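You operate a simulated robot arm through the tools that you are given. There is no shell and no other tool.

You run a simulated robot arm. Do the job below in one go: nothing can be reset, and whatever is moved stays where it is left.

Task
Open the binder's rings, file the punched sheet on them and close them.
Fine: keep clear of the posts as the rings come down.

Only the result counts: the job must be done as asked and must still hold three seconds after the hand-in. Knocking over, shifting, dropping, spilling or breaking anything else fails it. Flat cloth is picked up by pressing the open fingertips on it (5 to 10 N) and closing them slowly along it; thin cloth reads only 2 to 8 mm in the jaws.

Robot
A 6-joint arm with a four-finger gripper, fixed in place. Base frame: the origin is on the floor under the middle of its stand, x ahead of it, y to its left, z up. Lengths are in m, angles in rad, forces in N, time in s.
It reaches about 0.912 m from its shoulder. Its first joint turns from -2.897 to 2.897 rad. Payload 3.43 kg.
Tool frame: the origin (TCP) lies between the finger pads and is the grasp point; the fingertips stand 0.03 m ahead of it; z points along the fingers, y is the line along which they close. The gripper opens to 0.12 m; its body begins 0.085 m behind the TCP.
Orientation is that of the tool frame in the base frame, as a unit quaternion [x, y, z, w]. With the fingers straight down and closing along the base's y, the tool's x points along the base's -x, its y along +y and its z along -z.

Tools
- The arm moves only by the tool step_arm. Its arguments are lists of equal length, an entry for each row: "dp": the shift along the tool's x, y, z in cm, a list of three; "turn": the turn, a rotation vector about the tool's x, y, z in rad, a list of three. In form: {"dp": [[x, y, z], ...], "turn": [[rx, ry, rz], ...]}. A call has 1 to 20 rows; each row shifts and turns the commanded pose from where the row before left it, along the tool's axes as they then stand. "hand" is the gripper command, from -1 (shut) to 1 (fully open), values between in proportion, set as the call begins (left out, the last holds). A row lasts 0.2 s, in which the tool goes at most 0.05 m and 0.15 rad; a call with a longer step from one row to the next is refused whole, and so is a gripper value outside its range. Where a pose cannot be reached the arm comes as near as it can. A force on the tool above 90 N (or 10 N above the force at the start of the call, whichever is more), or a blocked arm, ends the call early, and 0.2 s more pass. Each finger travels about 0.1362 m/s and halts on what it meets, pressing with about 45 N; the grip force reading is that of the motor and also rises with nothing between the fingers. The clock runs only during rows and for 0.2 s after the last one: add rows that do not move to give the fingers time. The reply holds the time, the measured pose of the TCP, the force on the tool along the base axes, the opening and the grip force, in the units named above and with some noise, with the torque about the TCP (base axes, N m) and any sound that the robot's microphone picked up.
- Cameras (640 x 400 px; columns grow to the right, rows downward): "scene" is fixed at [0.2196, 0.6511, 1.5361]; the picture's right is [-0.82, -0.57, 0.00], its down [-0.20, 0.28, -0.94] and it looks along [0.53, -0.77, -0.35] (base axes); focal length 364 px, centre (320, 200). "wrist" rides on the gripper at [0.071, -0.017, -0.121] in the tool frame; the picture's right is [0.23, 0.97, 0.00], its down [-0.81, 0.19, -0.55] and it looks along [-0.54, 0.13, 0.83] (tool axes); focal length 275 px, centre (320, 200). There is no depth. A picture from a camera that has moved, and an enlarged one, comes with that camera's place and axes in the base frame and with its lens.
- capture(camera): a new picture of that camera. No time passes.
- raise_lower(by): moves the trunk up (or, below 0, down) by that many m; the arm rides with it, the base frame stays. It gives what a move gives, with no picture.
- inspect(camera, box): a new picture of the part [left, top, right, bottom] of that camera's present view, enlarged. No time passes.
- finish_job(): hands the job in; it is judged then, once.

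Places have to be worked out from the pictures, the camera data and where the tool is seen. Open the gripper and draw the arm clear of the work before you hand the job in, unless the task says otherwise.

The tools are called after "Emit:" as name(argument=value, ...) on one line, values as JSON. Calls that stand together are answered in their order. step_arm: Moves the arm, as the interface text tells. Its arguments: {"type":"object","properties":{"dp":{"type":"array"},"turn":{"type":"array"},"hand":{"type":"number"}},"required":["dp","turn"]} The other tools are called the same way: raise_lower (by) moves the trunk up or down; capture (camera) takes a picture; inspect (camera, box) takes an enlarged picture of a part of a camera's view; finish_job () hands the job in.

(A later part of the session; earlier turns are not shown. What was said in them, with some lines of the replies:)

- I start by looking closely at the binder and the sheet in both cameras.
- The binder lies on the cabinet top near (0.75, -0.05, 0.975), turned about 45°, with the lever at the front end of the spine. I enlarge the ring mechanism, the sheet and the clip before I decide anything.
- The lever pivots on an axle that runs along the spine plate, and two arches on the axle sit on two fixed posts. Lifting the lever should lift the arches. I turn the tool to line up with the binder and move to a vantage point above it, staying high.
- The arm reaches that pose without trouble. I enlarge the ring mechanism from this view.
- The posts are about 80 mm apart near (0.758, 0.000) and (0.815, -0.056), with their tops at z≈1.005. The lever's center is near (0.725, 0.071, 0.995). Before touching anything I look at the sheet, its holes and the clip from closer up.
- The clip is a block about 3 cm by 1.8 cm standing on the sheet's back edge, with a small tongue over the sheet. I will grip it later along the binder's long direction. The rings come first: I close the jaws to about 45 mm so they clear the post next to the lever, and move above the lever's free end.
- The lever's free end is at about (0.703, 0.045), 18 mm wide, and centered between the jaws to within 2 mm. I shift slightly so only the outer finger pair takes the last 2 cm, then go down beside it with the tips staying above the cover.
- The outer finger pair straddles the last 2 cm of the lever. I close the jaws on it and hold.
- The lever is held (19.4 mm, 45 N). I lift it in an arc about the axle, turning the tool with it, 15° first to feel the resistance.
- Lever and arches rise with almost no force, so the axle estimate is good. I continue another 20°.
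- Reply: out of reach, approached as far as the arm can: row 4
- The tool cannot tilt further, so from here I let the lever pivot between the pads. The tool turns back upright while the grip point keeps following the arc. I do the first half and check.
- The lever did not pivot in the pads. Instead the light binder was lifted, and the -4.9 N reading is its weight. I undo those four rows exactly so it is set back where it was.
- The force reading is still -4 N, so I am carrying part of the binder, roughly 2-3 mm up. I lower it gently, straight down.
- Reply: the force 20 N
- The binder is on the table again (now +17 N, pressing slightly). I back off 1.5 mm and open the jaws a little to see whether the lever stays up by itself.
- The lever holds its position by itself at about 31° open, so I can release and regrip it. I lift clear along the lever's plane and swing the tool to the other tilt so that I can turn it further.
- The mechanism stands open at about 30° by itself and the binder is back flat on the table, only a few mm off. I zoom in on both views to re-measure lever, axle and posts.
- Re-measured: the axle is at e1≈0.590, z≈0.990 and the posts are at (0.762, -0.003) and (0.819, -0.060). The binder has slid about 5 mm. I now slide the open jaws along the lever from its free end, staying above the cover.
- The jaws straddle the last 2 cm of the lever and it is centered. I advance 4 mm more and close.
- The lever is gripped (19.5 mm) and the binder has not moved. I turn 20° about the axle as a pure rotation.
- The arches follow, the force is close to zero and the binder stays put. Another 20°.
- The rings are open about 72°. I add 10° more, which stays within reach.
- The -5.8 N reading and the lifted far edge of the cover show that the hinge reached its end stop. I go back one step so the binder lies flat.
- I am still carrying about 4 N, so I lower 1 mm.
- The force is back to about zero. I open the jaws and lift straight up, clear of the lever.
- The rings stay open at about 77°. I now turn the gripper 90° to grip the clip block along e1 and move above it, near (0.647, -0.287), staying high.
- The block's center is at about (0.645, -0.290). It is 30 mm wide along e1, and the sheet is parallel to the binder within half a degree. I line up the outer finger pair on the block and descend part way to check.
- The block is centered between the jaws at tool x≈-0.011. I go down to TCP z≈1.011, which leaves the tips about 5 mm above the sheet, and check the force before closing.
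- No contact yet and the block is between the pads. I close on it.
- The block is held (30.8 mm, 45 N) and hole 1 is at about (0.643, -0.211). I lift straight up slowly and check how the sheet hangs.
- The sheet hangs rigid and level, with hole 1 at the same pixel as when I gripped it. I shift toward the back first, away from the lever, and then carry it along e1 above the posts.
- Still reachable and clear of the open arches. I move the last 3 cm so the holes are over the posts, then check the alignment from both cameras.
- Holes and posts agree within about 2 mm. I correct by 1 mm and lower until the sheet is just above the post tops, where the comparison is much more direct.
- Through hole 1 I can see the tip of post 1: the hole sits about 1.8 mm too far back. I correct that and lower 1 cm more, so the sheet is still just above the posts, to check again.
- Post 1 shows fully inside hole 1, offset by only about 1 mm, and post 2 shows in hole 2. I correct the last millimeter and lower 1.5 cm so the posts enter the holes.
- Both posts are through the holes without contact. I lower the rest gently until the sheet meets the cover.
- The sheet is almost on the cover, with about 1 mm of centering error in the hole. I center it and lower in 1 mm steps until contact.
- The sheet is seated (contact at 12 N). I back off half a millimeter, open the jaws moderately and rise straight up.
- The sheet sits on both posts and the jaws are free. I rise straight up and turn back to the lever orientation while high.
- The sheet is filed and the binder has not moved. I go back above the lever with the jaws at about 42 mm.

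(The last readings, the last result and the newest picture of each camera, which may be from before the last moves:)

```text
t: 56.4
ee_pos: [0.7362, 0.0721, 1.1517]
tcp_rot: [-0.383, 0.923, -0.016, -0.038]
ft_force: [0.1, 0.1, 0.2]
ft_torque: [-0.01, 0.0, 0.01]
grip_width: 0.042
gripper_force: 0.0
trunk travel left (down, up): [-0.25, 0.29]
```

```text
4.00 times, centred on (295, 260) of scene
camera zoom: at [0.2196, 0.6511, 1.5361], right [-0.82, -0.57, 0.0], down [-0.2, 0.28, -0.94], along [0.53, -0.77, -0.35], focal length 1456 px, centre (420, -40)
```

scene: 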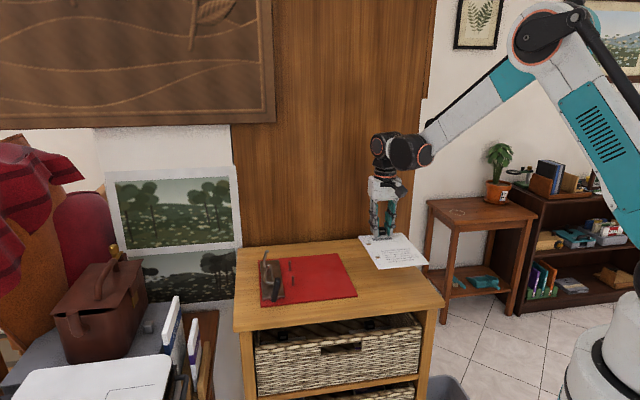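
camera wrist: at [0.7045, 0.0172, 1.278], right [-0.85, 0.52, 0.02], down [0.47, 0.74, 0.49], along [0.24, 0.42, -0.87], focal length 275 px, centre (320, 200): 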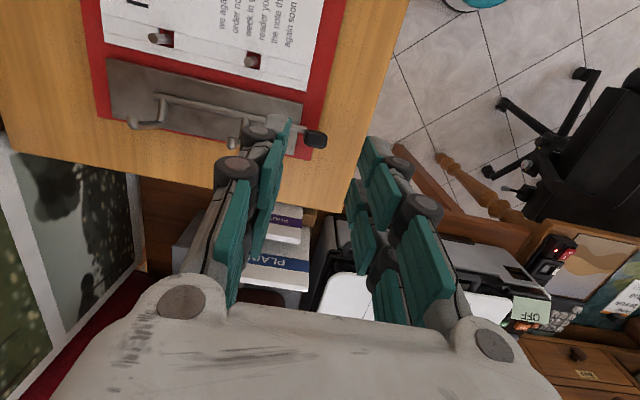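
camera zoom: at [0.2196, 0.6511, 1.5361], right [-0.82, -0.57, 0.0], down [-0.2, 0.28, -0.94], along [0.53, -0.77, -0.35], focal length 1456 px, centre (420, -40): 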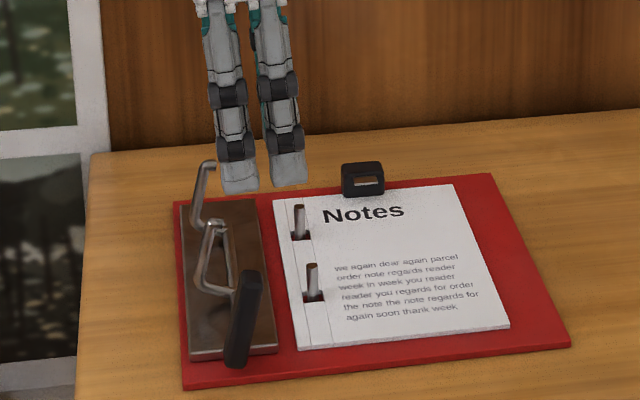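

The lever's top lies between the jaws (e2 0.471 against TCP 0.470). I descend to the grip pose I used before.

Emit:
step_arm(dp=[[-0.9, 0, 0], [0, 0, 2.0], [0, 0, 2.0], [0, 0, 2.0], [0, 0, 2.0], [0, 0, 1.5], [0, 0, 0.4], [0, 0, 0]], turn=[[0, 0, 0], [0, 0, 0], [0, 0, 0], [0, 0, 0], [0, 0, 0], [0, 0, 0], [0, 0, 0], [0, 0, 0]])

Emit:
inspect(camera="scene", box=[245, 210, 345, 310])

Emit:
capture(camera="wrist")

```text
t: 58.2
ee_pos: [0.7386, 0.0731, 1.0509]
tcp_rot: [-0.383, 0.923, -0.016, -0.038]
ft_force: [0.1, -1.1, 0.3]
ft_torque: [0.01, -0.01, 0.0]
grip_width: 0.0418
gripper_force: 0.1
trunk travel left (down, up): [-0.25, 0.29]
```

```text
4.00 times, centred on (295, 260) of scene
camera zoom: at [0.2196, 0.6511, 1.5361], right [-0.82, -0.57, 0.0], down [-0.2, 0.28, -0.94], along [0.53, -0.77, -0.35], focal length 1456 px, centre (420, -40)
```

zoom: 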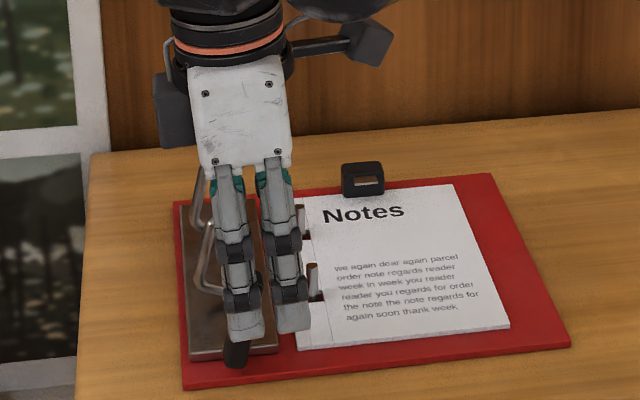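

```text
taken
camera wrist: at [0.7051, 0.0174, 1.1785], right [-0.85, 0.52, 0.02], down [0.47, 0.74, 0.49], along [0.24, 0.42, -0.87], focal length 275 px, centre (320, 200)
```

wrist: 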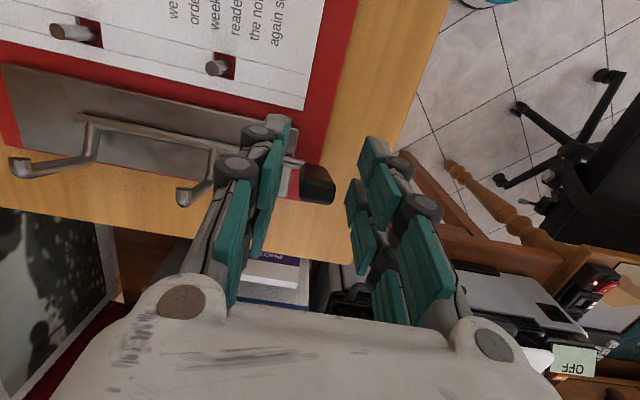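

The lever is between the pads. I close on it.

Emit:
step_arm(dp=[[0, 0, 0], [0, 0, 0], [0, 0, 0]], turn=[[0, 0, 0], [0, 0, 0], [0, 0, 0]], hand=-1)

Emit:
inspect(camera="scene", box=[245, 210, 345, 310])

```text
t: 59.0
ee_pos: [0.7373, 0.0742, 1.0527]
tcp_rot: [-0.383, 0.923, -0.015, -0.037]
ft_force: [-1.4, 0.4, -0.3]
ft_torque: [-0.02, 0.07, 0.06]
grip_width: 0.0194
gripper_force: 45.1
trunk travel left (down, up): [-0.25, 0.29]
```

```text
4.00 times, centred on (295, 260) of scene
camera zoom: at [0.2196, 0.6511, 1.5361], right [-0.82, -0.57, 0.0], down [-0.2, 0.28, -0.94], along [0.53, -0.77, -0.35], focal length 1456 px, centre (420, -40)
```

zoom: 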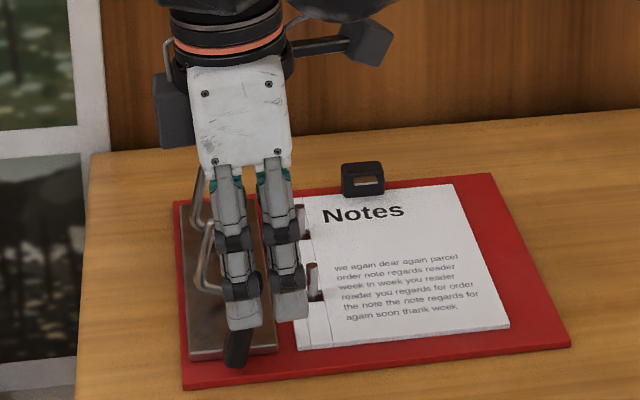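

The lever is gripped again (19.4 mm). I rotate it back toward closed about the axle, 20° first, watching the force.

Emit:
step_arm(dp=[[0.52, 0, 0.21], [0.52, 0, 0.21], [0.52, 0, 0.21], [0.52, 0, 0.21], [0, 0, 0]], turn=[[0, -0.0873, 0], [0, -0.0873, 0], [0, -0.0873, 0], [0, -0.0873, 0], [0, 0, 0]])

Emit:
inspect(camera="scene", box=[245, 210, 345, 310])

```text
t: 60.2
ee_pos: [0.7226, 0.061, 1.0441]
tcp_rot: [-0.38, 0.915, 0.052, 0.124]
ft_force: [-0.2, -3.5, 10.8]
ft_torque: [0.05, -0.25, -0.04]
grip_width: 0.0196
gripper_force: 45.2
trunk travel left (down, up): [-0.25, 0.29]
```

```text
4.00 times, centred on (295, 260) of scene
camera zoom: at [0.2196, 0.6511, 1.5361], right [-0.82, -0.57, 0.0], down [-0.2, 0.28, -0.94], along [0.53, -0.77, -0.35], focal length 1456 px, centre (420, -40)
```

zoom: 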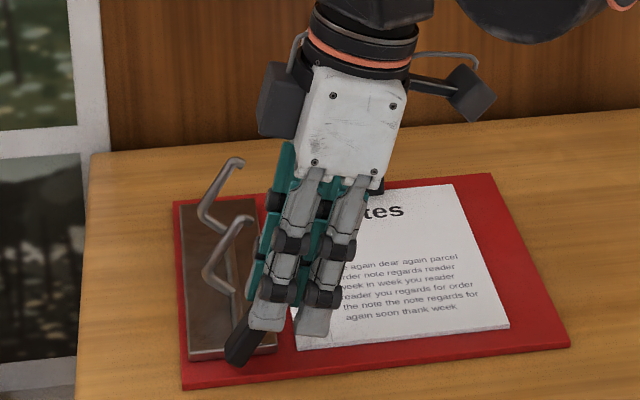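

The force is +10.8 N downward, so I am about 1 mm low, which is harmless. I continue 15° with a small upward correction.

Emit:
step_arm(dp=[[0.5, 0, 0.13], [0.52, 0, 0.21], [0.52, 0, 0.21], [0, 0, 0]], turn=[[0, -0.0873, 0], [0, -0.0873, 0], [0, -0.0873, 0], [0, 0, 0]])

Emit:
inspect(camera="scene", box=[245, 210, 345, 310])

Emit:
capture(camera="wrist")

```text
t: 61.2
ee_pos: [0.7132, 0.051, 1.0312]
tcp_rot: [-0.37, 0.891, 0.1, 0.242]
ft_force: [-1.4, -1.1, 4.3]
ft_torque: [0.1, -0.1, 0.05]
grip_width: 0.0196
gripper_force: 45.2
trunk travel left (down, up): [-0.25, 0.29]
```

```text
4.00 times, centred on (295, 260) of scene
camera zoom: at [0.2196, 0.6511, 1.5361], right [-0.82, -0.57, 0.0], down [-0.2, 0.28, -0.94], along [0.53, -0.77, -0.35], focal length 1456 px, centre (420, -40)
```

zoom: 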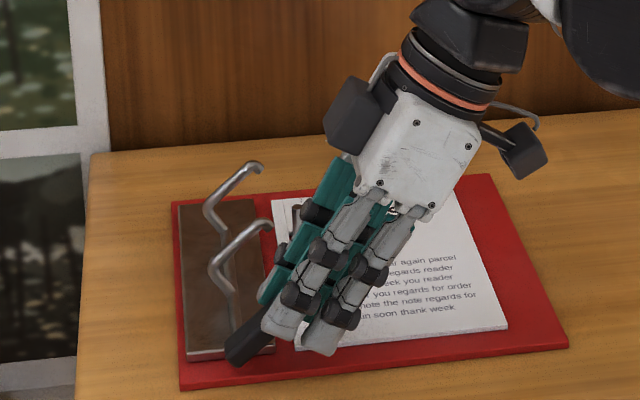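

```text
taken
camera wrist: at [0.639, -0.0484, 1.1009], right [-0.83, 0.55, -0.12], down [0.16, 0.43, 0.89], along [0.54, 0.72, -0.45], focal length 275 px, centre (320, 200)
```

wrist: 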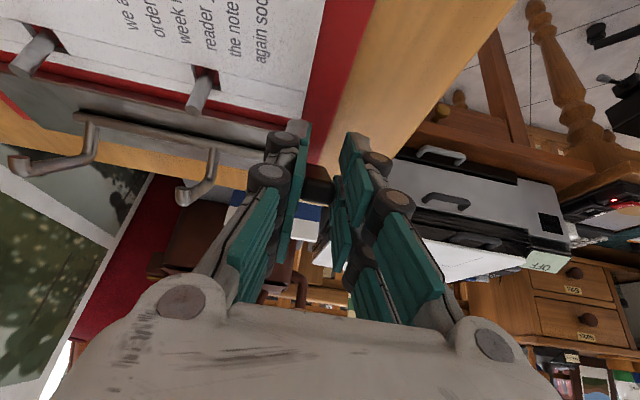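

The lever is at about 42° and the rings are halfway down. I release, lift straight up and bring the tool vertical so that I can press the lever down from above, away from the posts.

Emit:
step_arm(dp=[[0, 0, 0], [0, 0, 0]], turn=[[0, 0, 0], [0, 0, 0]], hand=-0.3)

Emit:
step_arm(dp=[[-1.01, 0, -1.73], [-1.01, 0, -1.73], [-1.01, 0, -1.73], [-1.01, 0, -1.73], [-1.01, 0, -1.73], [0, 0, 0], [0, 0, 0], [0, 0, 0], [0, 0, 0], [0, 0, 0]], turn=[[0, 0, 0], [0, 0, 0], [0, 0, 0], [0, 0, 0], [0, 0, 0], [0, 0.1322, 0], [0, 0.1322, 0], [0, 0.1322, 0], [0, 0.1322, 0], [0, 0, 0]])

Emit:
inspect(camera="scene", box=[245, 210, 345, 310])

Emit:
capture(camera="wrist")

```text
t: 61.8
ee_pos: [0.7156, 0.0501, 1.0321]
tcp_rot: [-0.37, 0.891, 0.1, 0.242]
ft_force: [0.6, -0.4, -0.3]
ft_torque: [0.0, 0.01, 0.0]
grip_width: 0.042
gripper_force: 0.1
trunk travel left (down, up): [-0.25, 0.29]
```

```text
t: 64.0
ee_pos: [0.7138, 0.0516, 1.1316]
tcp_rot: [-0.384, 0.923, 0.0, 0.0]
ft_force: [-0.9, -0.5, -0.3]
ft_torque: [0.02, -0.01, 0.0]
grip_width: 0.0418
gripper_force: 0.1
trunk travel left (down, up): [-0.25, 0.29]
```

```text
4.00 times, centred on (295, 260) of scene
camera zoom: at [0.2196, 0.6511, 1.5361], right [-0.82, -0.57, 0.0], down [-0.2, 0.28, -0.94], along [0.53, -0.77, -0.35], focal length 1456 px, centre (420, -40)
```

zoom: 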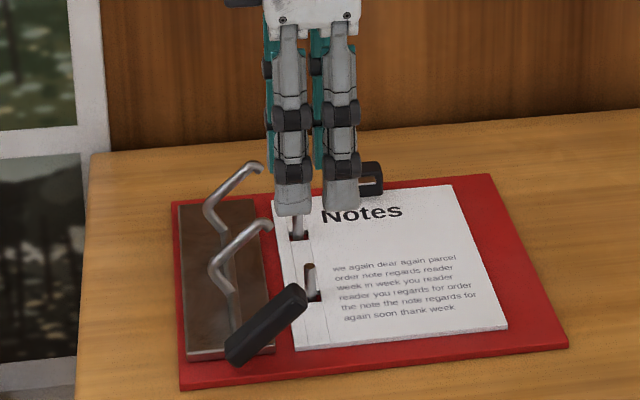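

```text
taken
camera wrist: at [0.6749, -0.0123, 1.2538], right [-0.85, 0.52, 0.0], down [0.44, 0.71, 0.55], along [0.29, 0.47, -0.83], focal length 275 px, centre (320, 200)
```

wrist: 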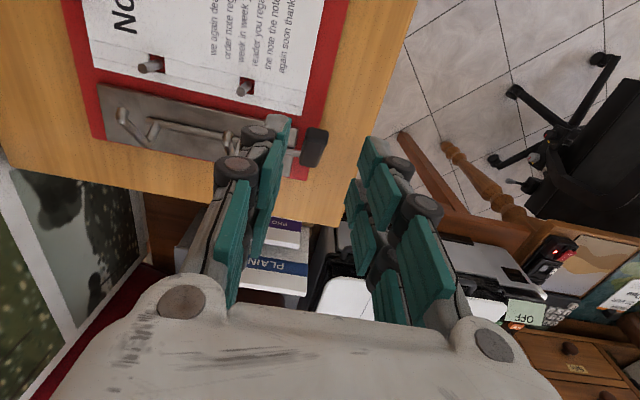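

The lever's end is under the TCP (e1 0.548 against TCP 0.541). I close the fingers fully in the air and then come down toward the lever's end.

Emit:
step_arm(dp=[[0, -0.15, 0], [0, 0, 0], [0, 0, 0]], turn=[[0, 0, 0], [0, 0, 0], [0, 0, 0]], hand=-1)

Emit:
step_arm(dp=[[0, 0, 1.5], [0, 0, 1.5], [0, 0, 1.5], [0, 0, 1.0], [0, 0, 0]], turn=[[0, 0, 0], [0, 0, 0], [0, 0, 0], [0, 0, 0], [0, 0, 0]])

Emit:
inspect(camera="scene", box=[245, 210, 345, 310])

Emit:
capture(camera="wrist")

```text
t: 64.8
ee_pos: [0.7147, 0.0494, 1.1326]
tcp_rot: [-0.384, 0.923, 0.0, 0.001]
ft_force: [-0.7, 0.0, 0.1]
ft_torque: [-0.02, 0.01, 0.01]
grip_width: 0.0
gripper_force: 33.1
trunk travel left (down, up): [-0.25, 0.29]
```

```text
t: 66.0
ee_pos: [0.7155, 0.0492, 1.0763]
tcp_rot: [-0.384, 0.923, 0.001, 0.001]
ft_force: [-0.5, 0.1, -0.5]
ft_torque: [0.02, 0.03, 0.0]
grip_width: 0.0
gripper_force: 33.6
trunk travel left (down, up): [-0.25, 0.29]
```

```text
4.00 times, centred on (295, 260) of scene
camera zoom: at [0.2196, 0.6511, 1.5361], right [-0.82, -0.57, 0.0], down [-0.2, 0.28, -0.94], along [0.53, -0.77, -0.35], focal length 1456 px, centre (420, -40)
```

zoom: 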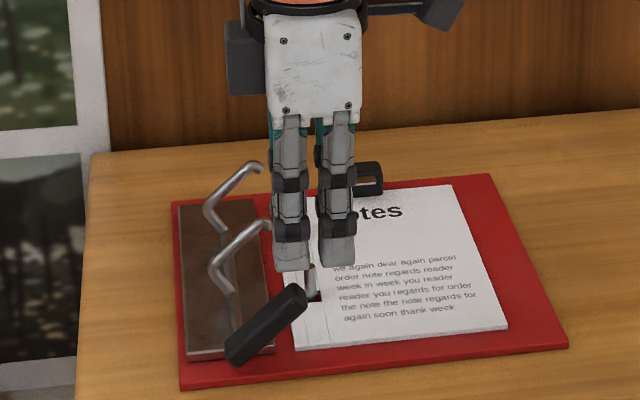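

```text
taken
camera wrist: at [0.6762, -0.0138, 1.1984], right [-0.85, 0.52, 0.0], down [0.44, 0.71, 0.55], along [0.29, 0.47, -0.83], focal length 275 px, centre (320, 200)
```

wrist: 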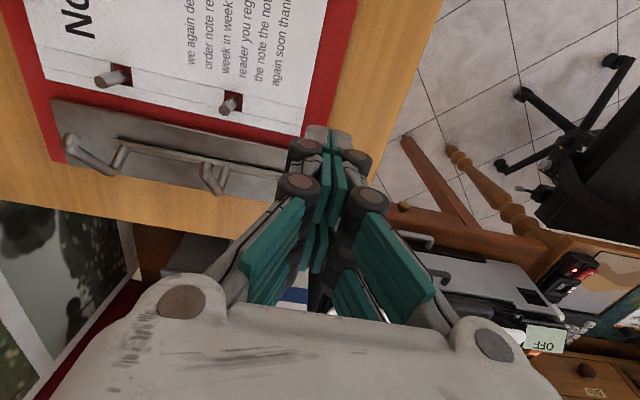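

The fingertips are about 1 cm above the lever's end and 7 cm from the nearest post. I press down in small steps while watching the force.

Emit:
step_arm(dp=[[0, 0, 0.5], [0, 0, 0.5], [0, 0, 0.5], [0, 0, 0]], turn=[[0, 0, 0], [0, 0, 0], [0, 0, 0], [0, 0, 0]])

Emit:
inspect(camera="scene", box=[245, 210, 345, 310])

```text
t: 67.0
ee_pos: [0.7155, 0.0495, 1.0624]
tcp_rot: [-0.383, 0.924, 0.0, 0.001]
ft_force: [-0.5, -0.6, 1.5]
ft_torque: [0.01, 0.01, 0.0]
grip_width: 0.0059
gripper_force: 33.7
trunk travel left (down, up): [-0.25, 0.29]
```

```text
4.00 times, centred on (295, 260) of scene
camera zoom: at [0.2196, 0.6511, 1.5361], right [-0.82, -0.57, 0.0], down [-0.2, 0.28, -0.94], along [0.53, -0.77, -0.35], focal length 1456 px, centre (420, -40)
```

zoom: 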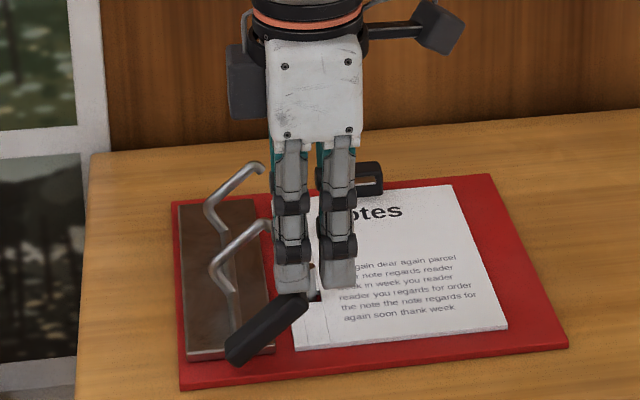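

The fingers opened slightly to 5.9 mm, so the lever's end is wedging between the two jaws. I lift a little, shift 1.1 cm toward the front so that one jaw's tip is over the lever, and press again.

Emit:
step_arm(dp=[[0, 0, -1.0], [0, 0, -0.5], [0, 1.1, 0], [0, 0, 0]], turn=[[0, 0, 0], [0, 0, 0], [0, 0, 0], [0, 0, 0]])

Emit:
inspect(camera="scene", box=[255, 240, 325, 310])

Emit:
inspect(camera="wrist", box=[240, 80, 400, 280])

```text
t: 68.0
ee_pos: [0.7068, 0.058, 1.077]
tcp_rot: [-0.384, 0.923, 0.0, 0.002]
ft_force: [0.6, -0.9, -0.9]
ft_torque: [0.01, 0.0, 0.02]
grip_width: 0.0
gripper_force: 33.0
trunk travel left (down, up): [-0.25, 0.29]
```

```text
5.71 times, centred on (290, 275) of scene
camera zoom: at [0.2196, 0.6511, 1.5361], right [-0.82, -0.57, 0.0], down [-0.2, 0.28, -0.94], along [0.53, -0.77, -0.35], focal length 2080 px, centre (491, -229)
```

zoom: 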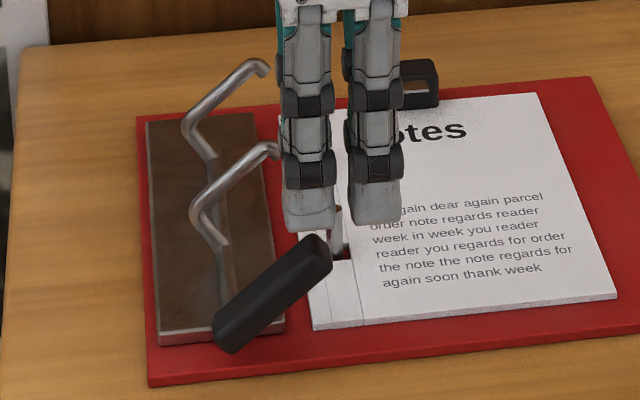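

```text
2.00 times, centred on (320, 180) of wrist
camera zoom: at [0.6686, -0.0055, 1.1984], right [-0.85, 0.52, 0.0], down [0.44, 0.71, 0.55], along [0.29, 0.47, -0.83], focal length 551 px, centre (320, 240)
```

zoom: 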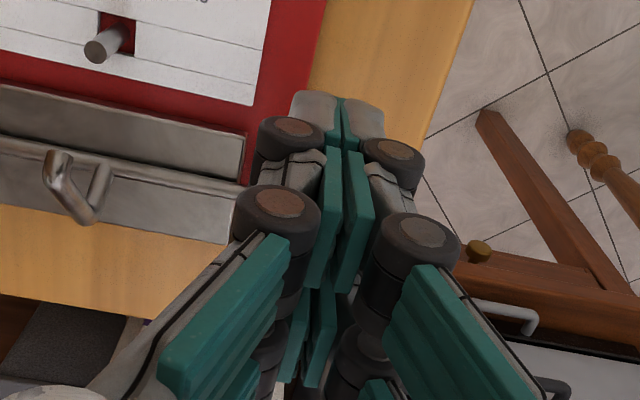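

Now the back jaw's tips are over the lever. I press down again in small steps.

Emit:
step_arm(dp=[[0, 0, 0.5], [0, 0, 0.5], [0, 0, 0.5], [0, 0, 0.3], [0, 0, 0]], turn=[[0, 0, 0], [0, 0, 0], [0, 0, 0], [0, 0, 0], [0, 0, 0]])

Emit:
inspect(camera="scene", box=[255, 240, 325, 310])

```text
t: 69.2
ee_pos: [0.7078, 0.0577, 1.0576]
tcp_rot: [-0.384, 0.923, 0.0, 0.001]
ft_force: [-0.4, -0.2, 0.7]
ft_torque: [0.01, 0.0, 0.01]
grip_width: 0.0
gripper_force: 33.4
trunk travel left (down, up): [-0.25, 0.29]
```

```text
5.71 times, centred on (290, 275) of scene
camera zoom: at [0.2196, 0.6511, 1.5361], right [-0.82, -0.57, 0.0], down [-0.2, 0.28, -0.94], along [0.53, -0.77, -0.35], focal length 2080 px, centre (491, -229)
```

zoom: 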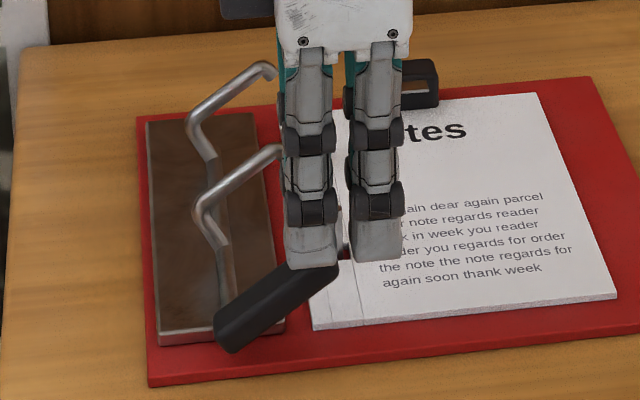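

The lever follows with under 1 N. I keep pressing down.

Emit:
step_arm(dp=[[0, 0, 0.4], [0, 0, 0.4], [0, 0, 0.4], [0, 0, 0]], turn=[[0, 0, 0], [0, 0, 0], [0, 0, 0], [0, 0, 0]])

Emit:
inspect(camera="scene", box=[255, 240, 325, 310])

```text
t: 70.2
ee_pos: [0.7074, 0.0571, 1.0465]
tcp_rot: [-0.384, 0.923, 0.001, 0.0]
ft_force: [-0.6, -0.3, 0.4]
ft_torque: [0.0, 0.01, 0.01]
grip_width: 0.0002
gripper_force: 33.9
trunk travel left (down, up): [-0.25, 0.29]
```

```text
5.71 times, centred on (290, 275) of scene
camera zoom: at [0.2196, 0.6511, 1.5361], right [-0.82, -0.57, 0.0], down [-0.2, 0.28, -0.94], along [0.53, -0.77, -0.35], focal length 2080 px, centre (491, -229)
```

zoom: 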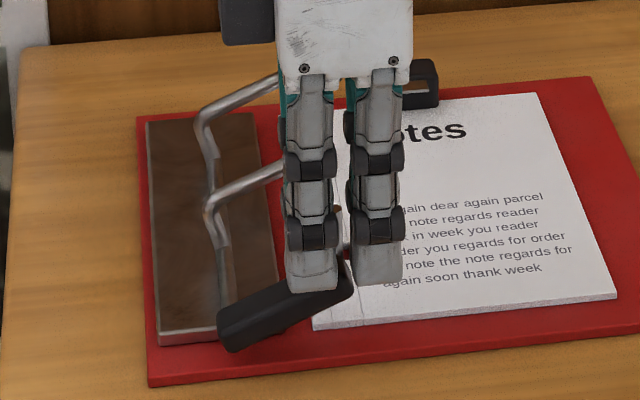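

The lever is at about 25°, the binder is still and the fingers are well clear of posts and arches. I continue down.

Emit:
step_arm(dp=[[0, 0, 0.4], [0, 0, 0.4], [0, 0, 0.2], [0, 0, 0]], turn=[[0, 0, 0], [0, 0, 0], [0, 0, 0], [0, 0, 0]])

Emit:
inspect(camera="scene", box=[255, 240, 325, 310])

```text
t: 71.2
ee_pos: [0.7083, 0.0558, 1.0367]
tcp_rot: [-0.383, 0.924, 0.0, 0.0]
ft_force: [-1.3, -2.2, 0.7]
ft_torque: [-0.06, 0.03, 0.0]
grip_width: 0.006
gripper_force: 32.9
trunk travel left (down, up): [-0.25, 0.29]
```

```text
5.71 times, centred on (290, 275) of scene
camera zoom: at [0.2196, 0.6511, 1.5361], right [-0.82, -0.57, 0.0], down [-0.2, 0.28, -0.94], along [0.53, -0.77, -0.35], focal length 2080 px, centre (491, -229)
```

zoom: 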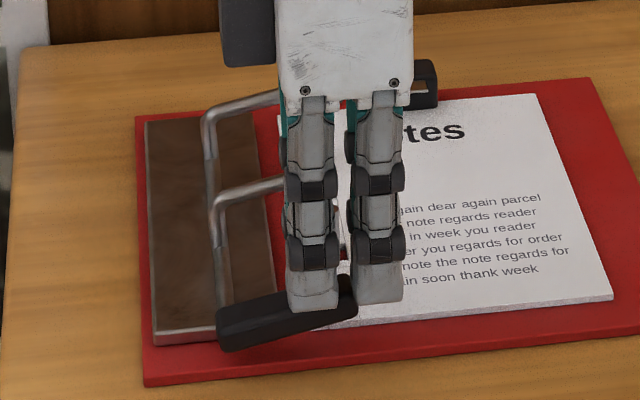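

The lever's end has slipped into the gap between the two finger pairs and nudged the binder by about 1-2 mm. I lift off, shift 1.4 cm toward the axle so the pads stay fully on the lever's top, and look.

Emit:
step_arm(dp=[[0, 0, -0.6], [0, 0, -0.6], [0, 0, 0]], turn=[[0, 0, 0], [0, 0, 0], [0, 0, 0]])

Emit:
inspect(camera="scene", box=[255, 240, 325, 310])

Emit:
inspect(camera="wrist", box=[180, 80, 400, 280])

```text
t: 72.0
ee_pos: [0.7079, 0.058, 1.0491]
tcp_rot: [-0.384, 0.923, 0.001, 0.001]
ft_force: [-0.8, 0.4, 0.1]
ft_torque: [-0.01, -0.02, 0.02]
grip_width: 0.0
gripper_force: 33.1
trunk travel left (down, up): [-0.25, 0.29]
```

```text
5.71 times, centred on (290, 275) of scene
camera zoom: at [0.2196, 0.6511, 1.5361], right [-0.82, -0.57, 0.0], down [-0.2, 0.28, -0.94], along [0.53, -0.77, -0.35], focal length 2080 px, centre (491, -229)
```

zoom: 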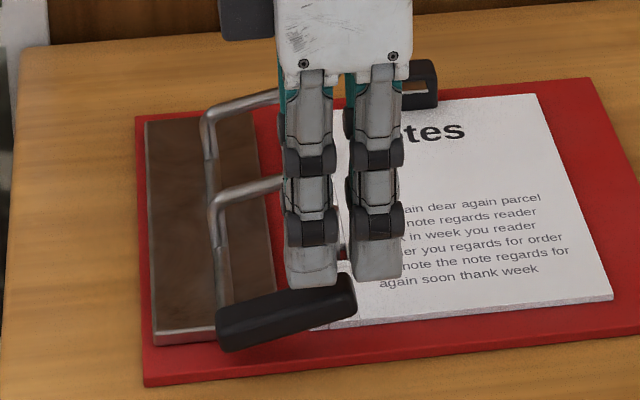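

```text
2.00 times, centred on (290, 180) of wrist
camera zoom: at [0.6686, -0.0054, 1.1706], right [-0.85, 0.52, 0.0], down [0.44, 0.71, 0.55], along [0.29, 0.47, -0.83], focal length 551 px, centre (380, 240)
```

zoom: 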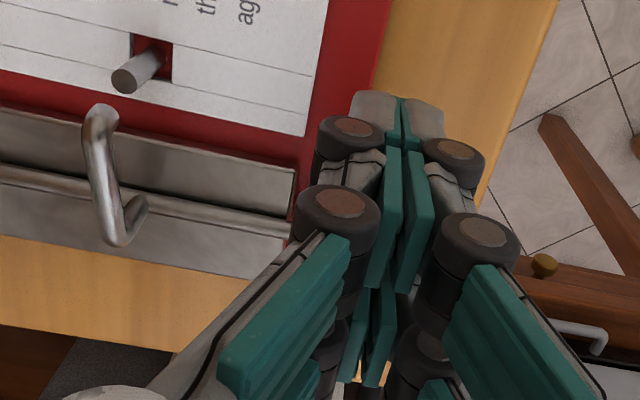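

The lever is at about 14°. I shift toward the axle and press with the near finger pair on the lever's end portion.

Emit:
step_arm(dp=[[-0.7, 0, 0], [-0.7, 0, 0], [0, 0, 0.4], [0, 0, 0.3], [0, 0, 0.3], [0, 0, 0]], turn=[[0, 0, 0], [0, 0, 0], [0, 0, 0], [0, 0, 0], [0, 0, 0], [0, 0, 0]])

Emit:
inspect(camera="scene", box=[255, 240, 325, 310])

Emit:
inspect(camera="wrist", box=[130, 80, 400, 280])

```text
t: 73.4
ee_pos: [0.7181, 0.0673, 1.039]
tcp_rot: [-0.384, 0.923, 0.001, 0.001]
ft_force: [0.5, -0.3, -0.2]
ft_torque: [0.04, -0.01, 0.02]
grip_width: 0.0
gripper_force: 33.1
trunk travel left (down, up): [-0.25, 0.29]
```

```text
5.71 times, centred on (290, 275) of scene
camera zoom: at [0.2196, 0.6511, 1.5361], right [-0.82, -0.57, 0.0], down [-0.2, 0.28, -0.94], along [0.53, -0.77, -0.35], focal length 2080 px, centre (491, -229)
```

zoom: 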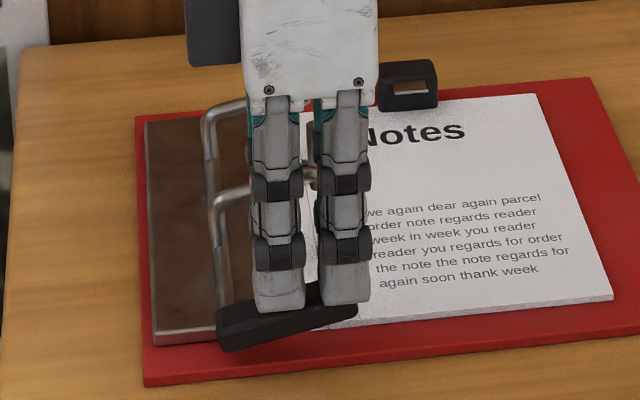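

```text
2.00 times, centred on (265, 180) of wrist
camera zoom: at [0.6784, 0.0043, 1.1604], right [-0.85, 0.52, 0.0], down [0.44, 0.71, 0.55], along [0.29, 0.47, -0.83], focal length 551 px, centre (430, 240)
```

zoom: 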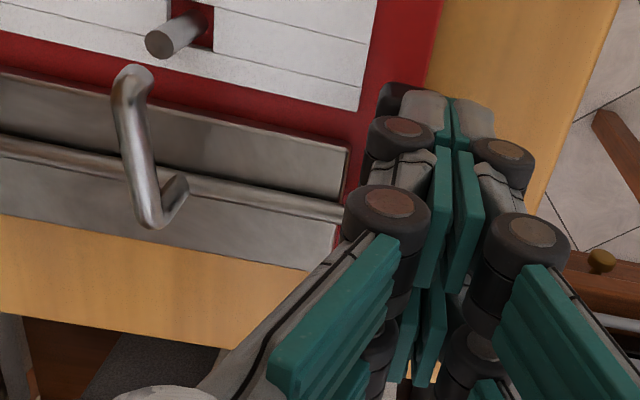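

The near pair's tips are over the lever's end. I press the last centimeter in 2-3 mm steps.

Emit:
step_arm(dp=[[0, 0, 0.3], [0, 0, 0.3], [0, 0, 0]], turn=[[0, 0, 0], [0, 0, 0], [0, 0, 0]])

Emit:
inspect(camera="scene", box=[255, 240, 325, 310])

Emit:
inspect(camera="wrist", box=[130, 80, 400, 280])

```text
t: 74.2
ee_pos: [0.7173, 0.0669, 1.0318]
tcp_rot: [-0.384, 0.923, 0.0, 0.001]
ft_force: [-0.4, 0.1, -0.4]
ft_torque: [0.03, 0.04, 0.0]
grip_width: 0.0
gripper_force: 33.4
trunk travel left (down, up): [-0.25, 0.29]
```

```text
5.71 times, centred on (290, 275) of scene
camera zoom: at [0.2196, 0.6511, 1.5361], right [-0.82, -0.57, 0.0], down [-0.2, 0.28, -0.94], along [0.53, -0.77, -0.35], focal length 2080 px, centre (491, -229)
```

zoom: 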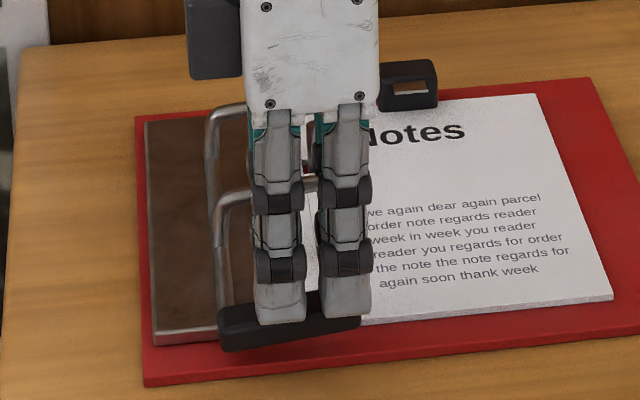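

```text
2.00 times, centred on (265, 180) of wrist
camera zoom: at [0.6783, 0.004, 1.1542], right [-0.85, 0.52, 0.0], down [0.44, 0.71, 0.55], along [0.29, 0.47, -0.83], focal length 551 px, centre (430, 240)
```

zoom: 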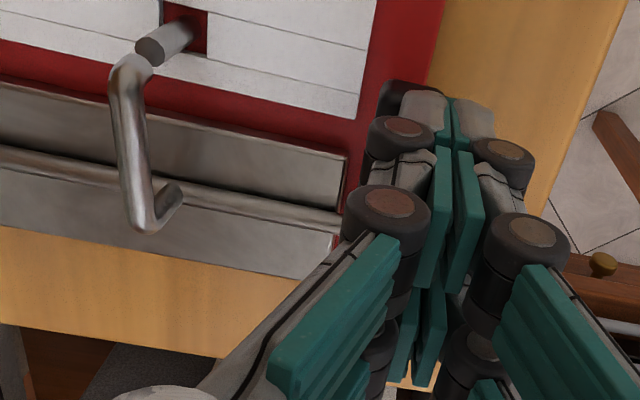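

Nearly closed, and the arch tip is about to meet the post. I continue in 1.5 mm steps until there is clear resistance.

Emit:
step_arm(dp=[[0, 0, 0.15], [0, 0, 0.15], [0, 0, 0]], turn=[[0, 0, 0], [0, 0, 0], [0, 0, 0]])

Emit:
inspect(camera="wrist", box=[130, 80, 400, 280])

```text
t: 75.0
ee_pos: [0.7169, 0.0675, 1.0286]
tcp_rot: [-0.384, 0.923, 0.0, 0.0]
ft_force: [-0.3, -1.0, -1.0]
ft_torque: [0.04, -0.01, -0.01]
grip_width: 0.0001
gripper_force: 33.1
trunk travel left (down, up): [-0.25, 0.29]
```

```text
2.00 times, centred on (265, 180) of wrist
camera zoom: at [0.6782, 0.0044, 1.1512], right [-0.85, 0.52, 0.0], down [0.44, 0.71, 0.55], along [0.29, 0.47, -0.83], focal length 551 px, centre (430, 240)
```

zoom: 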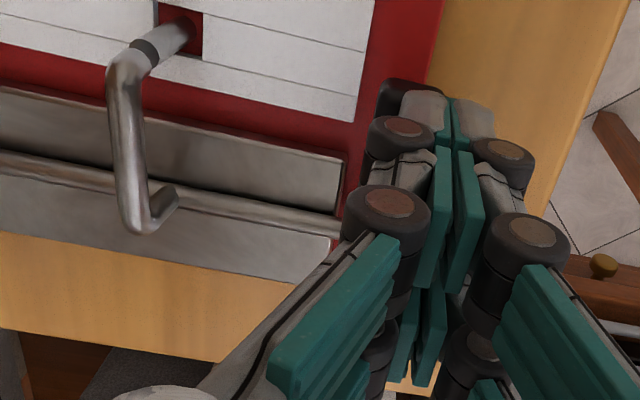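

Emit:
step_arm(dp=[[0, 0, 0.15], [0, 0, 0.1], [0, 0, 0]], turn=[[0, 0, 0], [0, 0, 0], [0, 0, 0]])

Emit:
inspect(camera="wrist", box=[130, 80, 400, 280])

Emit:
inspect(camera="scene", box=[255, 240, 325, 310])

```text
t: 75.8
ee_pos: [0.7179, 0.0666, 1.0269]
tcp_rot: [-0.382, 0.924, 0.0, 0.001]
ft_force: [-0.1, -0.5, -0.1]
ft_torque: [-0.04, 0.06, 0.0]
grip_width: 0.0
gripper_force: 33.6
trunk travel left (down, up): [-0.25, 0.29]
```

```text
2.00 times, centred on (265, 180) of wrist
camera zoom: at [0.6784, 0.0042, 1.1489], right [-0.85, 0.52, 0.0], down [0.44, 0.71, 0.55], along [0.29, 0.47, -0.83], focal length 551 px, centre (430, 240)
```

zoom: 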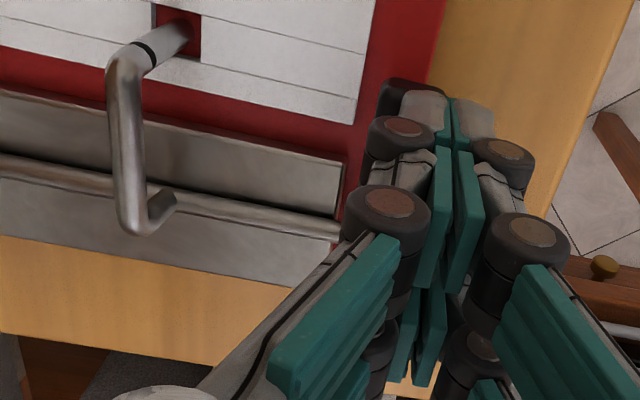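

```text
5.71 times, centred on (290, 275) of scene
camera zoom: at [0.2196, 0.6511, 1.5361], right [-0.82, -0.57, 0.0], down [-0.2, 0.28, -0.94], along [0.53, -0.77, -0.35], focal length 2080 px, centre (491, -229)
```

zoom: 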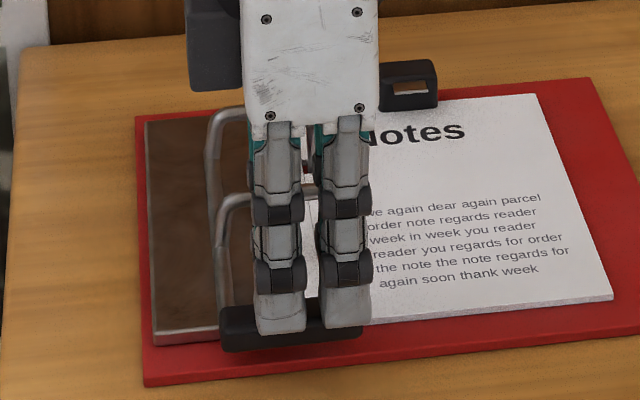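

Still no resistance. The remaining dark joint at the post may be just the design, but I keep pressing in 1 mm steps until the force rises.

Emit:
step_arm(dp=[[0, 0, 0.1], [0, 0, 0.1], [0, 0, 0]], turn=[[0, 0, 0], [0, 0, 0], [0, 0, 0]])

Emit:
step_arm(dp=[[0, 0, 0.1], [0, 0, 0]], turn=[[0, 0, 0], [0, 0, 0]])

Emit:
inspect(camera="wrist", box=[130, 80, 400, 280])

Emit:
inspect(camera="scene", box=[255, 240, 325, 310])

```text
t: 76.6
ee_pos: [0.7169, 0.0675, 1.0262]
tcp_rot: [-0.383, 0.924, 0.0, 0.0]
ft_force: [5.1, -0.8, 17.8]
ft_torque: [0.05, -0.31, -0.05]
grip_width: 0.0061
gripper_force: 33.1
trunk travel left (down, up): [-0.25, 0.29]
```

```text
t: 77.2
ee_pos: [0.718, 0.0681, 1.0252]
tcp_rot: [-0.383, 0.924, 0.0, 0.001]
ft_force: [12.4, -1.4, 36.9]
ft_torque: [0.24, -0.79, -0.09]
grip_width: 0.006
gripper_force: 33.8
trunk travel left (down, up): [-0.25, 0.29]
```

```text
2.00 times, centred on (265, 180) of wrist
camera zoom: at [0.6776, 0.0042, 1.1476], right [-0.85, 0.52, 0.0], down [0.43, 0.71, 0.56], along [0.29, 0.47, -0.83], focal length 551 px, centre (430, 240)
```

zoom: 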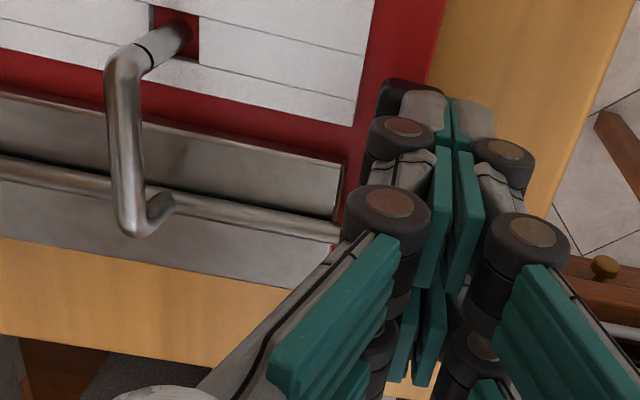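

```text
5.71 times, centred on (290, 275) of scene
camera zoom: at [0.2196, 0.6511, 1.5361], right [-0.82, -0.57, 0.0], down [-0.2, 0.28, -0.94], along [0.53, -0.77, -0.35], focal length 2080 px, centre (491, -229)
```

zoom: 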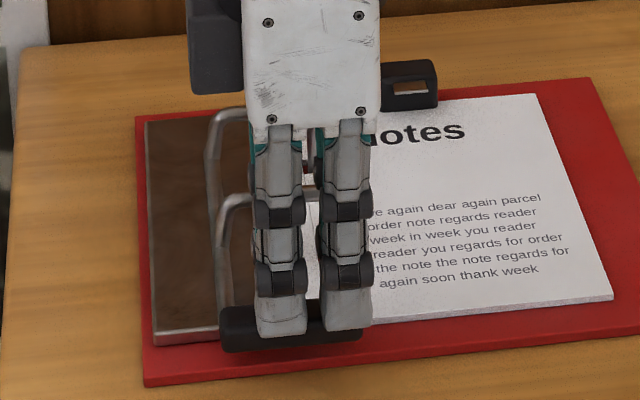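

There is firm resistance now (37 N) and the arches sit on the posts, so the rings are closed. I lift straight off and take a look.

Emit:
step_arm(dp=[[0, 0, -0.4], [0, 0, -0.8], [0, 0, -1.5], [0, 0, -2.5], [0, 0, -3.5], [0, 0, -3.5], [0, 0, 0]], turn=[[0, 0, 0], [0, 0, 0], [0, 0, 0], [0, 0, 0], [0, 0, 0], [0, 0, 0], [0, 0, 0]])

Emit:
inspect(camera="scene", box=[250, 240, 350, 310])

Emit:
inspect(camera="wrist", box=[60, 30, 380, 230])

```text
t: 78.8
ee_pos: [0.7169, 0.0676, 1.1458]
tcp_rot: [-0.384, 0.923, 0.0, 0.001]
ft_force: [0.2, -0.4, -0.2]
ft_torque: [-0.01, 0.0, -0.02]
grip_width: 0.0
gripper_force: 33.4
trunk travel left (down, up): [-0.25, 0.29]
```

```text
5.71 times, centred on (300, 275) of scene
camera zoom: at [0.2196, 0.6511, 1.5361], right [-0.82, -0.57, 0.0], down [-0.2, 0.28, -0.94], along [0.53, -0.77, -0.35], focal length 2080 px, centre (434, -229)
```

zoom: 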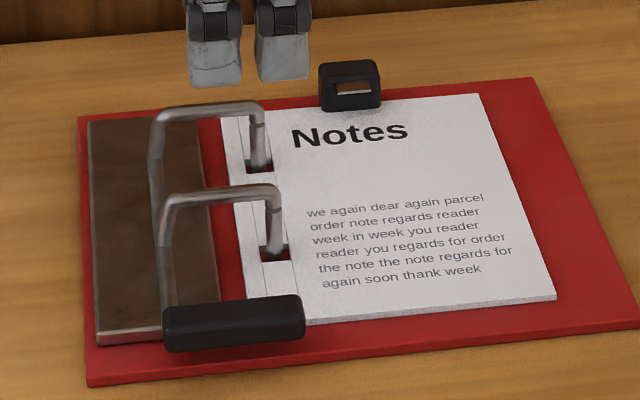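

```text
2.00 times, centred on (220, 130) of wrist
camera zoom: at [0.6779, 0.004, 1.2682], right [-0.85, 0.52, 0.0], down [0.44, 0.71, 0.55], along [0.29, 0.47, -0.83], focal length 551 px, centre (520, 340)
```

zoom: 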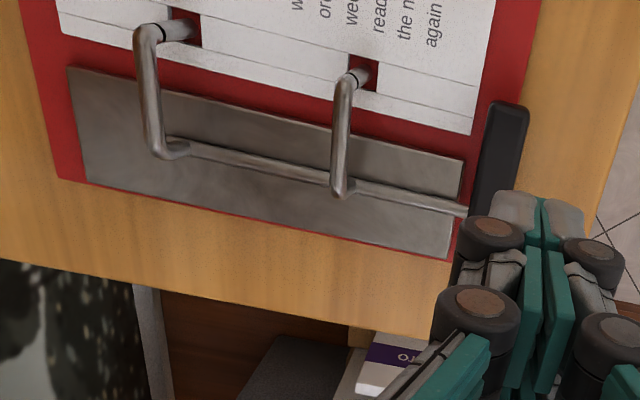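

The rings look closed over both posts with the sheet on them. I zoom in on the joints to verify.

Emit:
inspect(camera="scene", box=[265, 250, 310, 285])

Emit:
inspect(camera="wrist", box=[110, 20, 260, 140])

Emit:
inspect(camera="scene", box=[255, 255, 305, 310])

```text
11.43 times, centred on (288, 268) of scene
camera zoom: at [0.2196, 0.6511, 1.5361], right [-0.82, -0.57, 0.0], down [-0.2, 0.28, -0.94], along [0.53, -0.77, -0.35], focal length 4160 px, centre (691, -571)
```

zoom: 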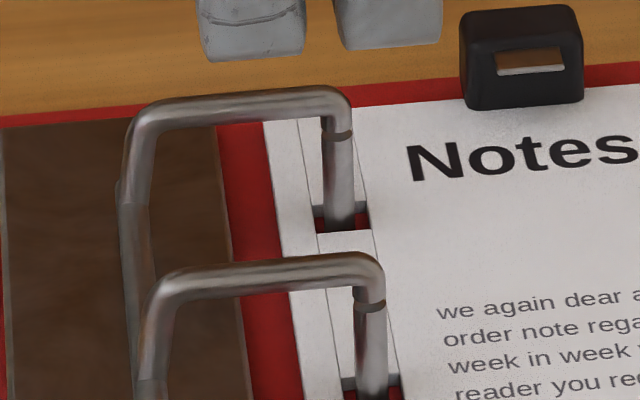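

```text
3.33 times, centred on (185, 80) of wrist
camera zoom: at [0.6779, 0.004, 1.2682], right [-0.85, 0.52, 0.0], down [0.44, 0.71, 0.55], along [0.29, 0.47, -0.83], focal length 918 px, centre (770, 600)
```

zoom: 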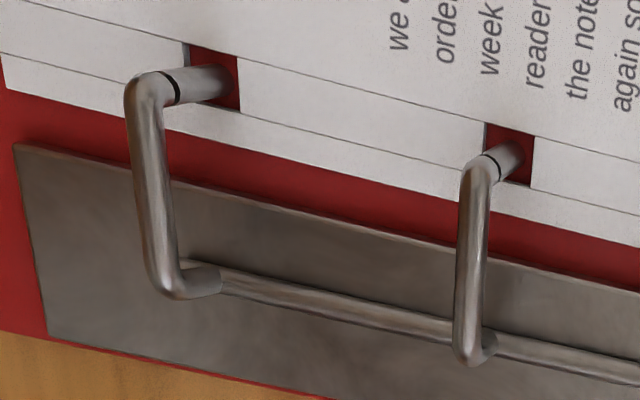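

```text
7.27 times, centred on (280, 282) of scene
camera zoom: at [0.2196, 0.6511, 1.5361], right [-0.82, -0.57, 0.0], down [-0.2, 0.28, -0.94], along [0.53, -0.77, -0.35], focal length 2648 px, centre (611, -400)
```

zoom: 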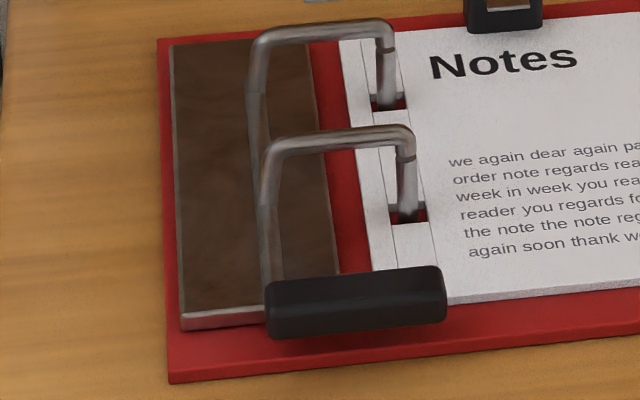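

The joints and the lever look exactly as they did at the start, now with the sheet on both posts. I rise, open the gripper and draw the arm back to near its starting place.

Emit:
step_arm(dp=[[0, 0, -3], [0, 0, -3], [2.4, 1.77, -0.5], [2.4, 1.77, -0.5], [2.4, 1.77, -0.5], [2.4, 1.77, -0.5], [2.4, 1.77, -0.5], [2.4, 1.77, -0.5], [2.4, 1.77, -0.5], [2.4, 1.77, -0.5], [0, 0, 0]], turn=[[0, 0, 0], [0, 0, 0], [0, 0, 0], [0, 0, 0], [0, 0, 0], [0, 0, 0], [0, 0, 0], [0, 0, 0], [0, 0, 0], [0, 0, 0], [0, 0, 0]])

Emit:
step_arm(dp=[[0, 0, 0], [0, 0, 0], [0, 0, 0]], turn=[[0, 0, 0], [0, 0, 0], [0, 0, 0]], hand=1)

Emit:
capture(camera="scene")

Emit:
inspect(camera="scene", box=[250, 240, 350, 310])

```text
t: 81.1
ee_pos: [0.5522, 0.0314, 1.2367]
tcp_rot: [-0.378, 0.926, 0.0, -0.001]
ft_force: [0.6, 0.7, -0.2]
ft_torque: [-0.01, 0.07, 0.03]
grip_width: 0.0
gripper_force: 33.2
trunk travel left (down, up): [-0.25, 0.29]
stopped in row 11: the arm was blocked; the commanded pose is now the measured one
```

```text
t: 81.9
ee_pos: [0.5533, 0.0319, 1.2364]
tcp_rot: [-0.379, 0.925, 0.0, 0.0]
ft_force: [0.2, 0.1, 0.1]
ft_torque: [0.04, 0.03, 0.03]
grip_width: 0.12
gripper_force: 0.0
trunk travel left (down, up): [-0.25, 0.29]
```

```text
taken
```

scene: 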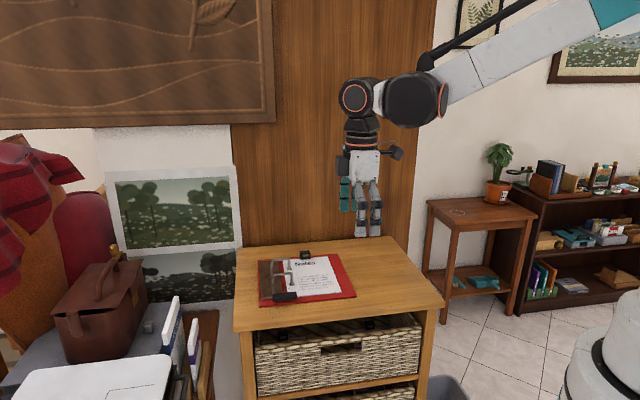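

```text
5.71 times, centred on (300, 275) of scene
camera zoom: at [0.2196, 0.6511, 1.5361], right [-0.82, -0.57, 0.0], down [-0.2, 0.28, -0.94], along [0.53, -0.77, -0.35], focal length 2080 px, centre (434, -229)
```

zoom: 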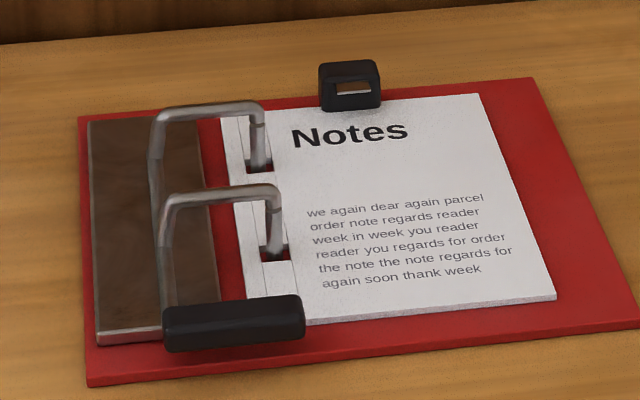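

The sheet is on both posts, the rings are closed, and the gripper is open and clear of the work. The arm stopped about 7 cm short of its starting place, with no contact force. Nothing else on the scene has moved, so I hand the job in.

Emit:
finish_job()

```text
The job is handed in.
```

The punched sheet is on both posts of the binder, the rings are closed over it, and I have handed the job in. In the last close-up, the ring joints and the lever look the same as they did at the start. The gripper is open and clear of the work.

- **Binder shifted:** The binder is about 6 mm from where it started. Part of that happened while opening the rings: the lever did not pivot in the grip as I expected, so I lifted the spine side of the binder off the table for a moment before setting it back. The rest came from small nudges while closing the lever.
- **Fingers and posts:** They stayed clear of the posts as the rings came down. I pressed the lever from above, about 5 cm or more from the nearest post.
- **Arm position:** While drawing back, the arm reported being blocked about 7 cm short of its starting place. The force reading there was near zero, and I did not look into the cause.

I saw nothing else disturbed in the last scene picture.
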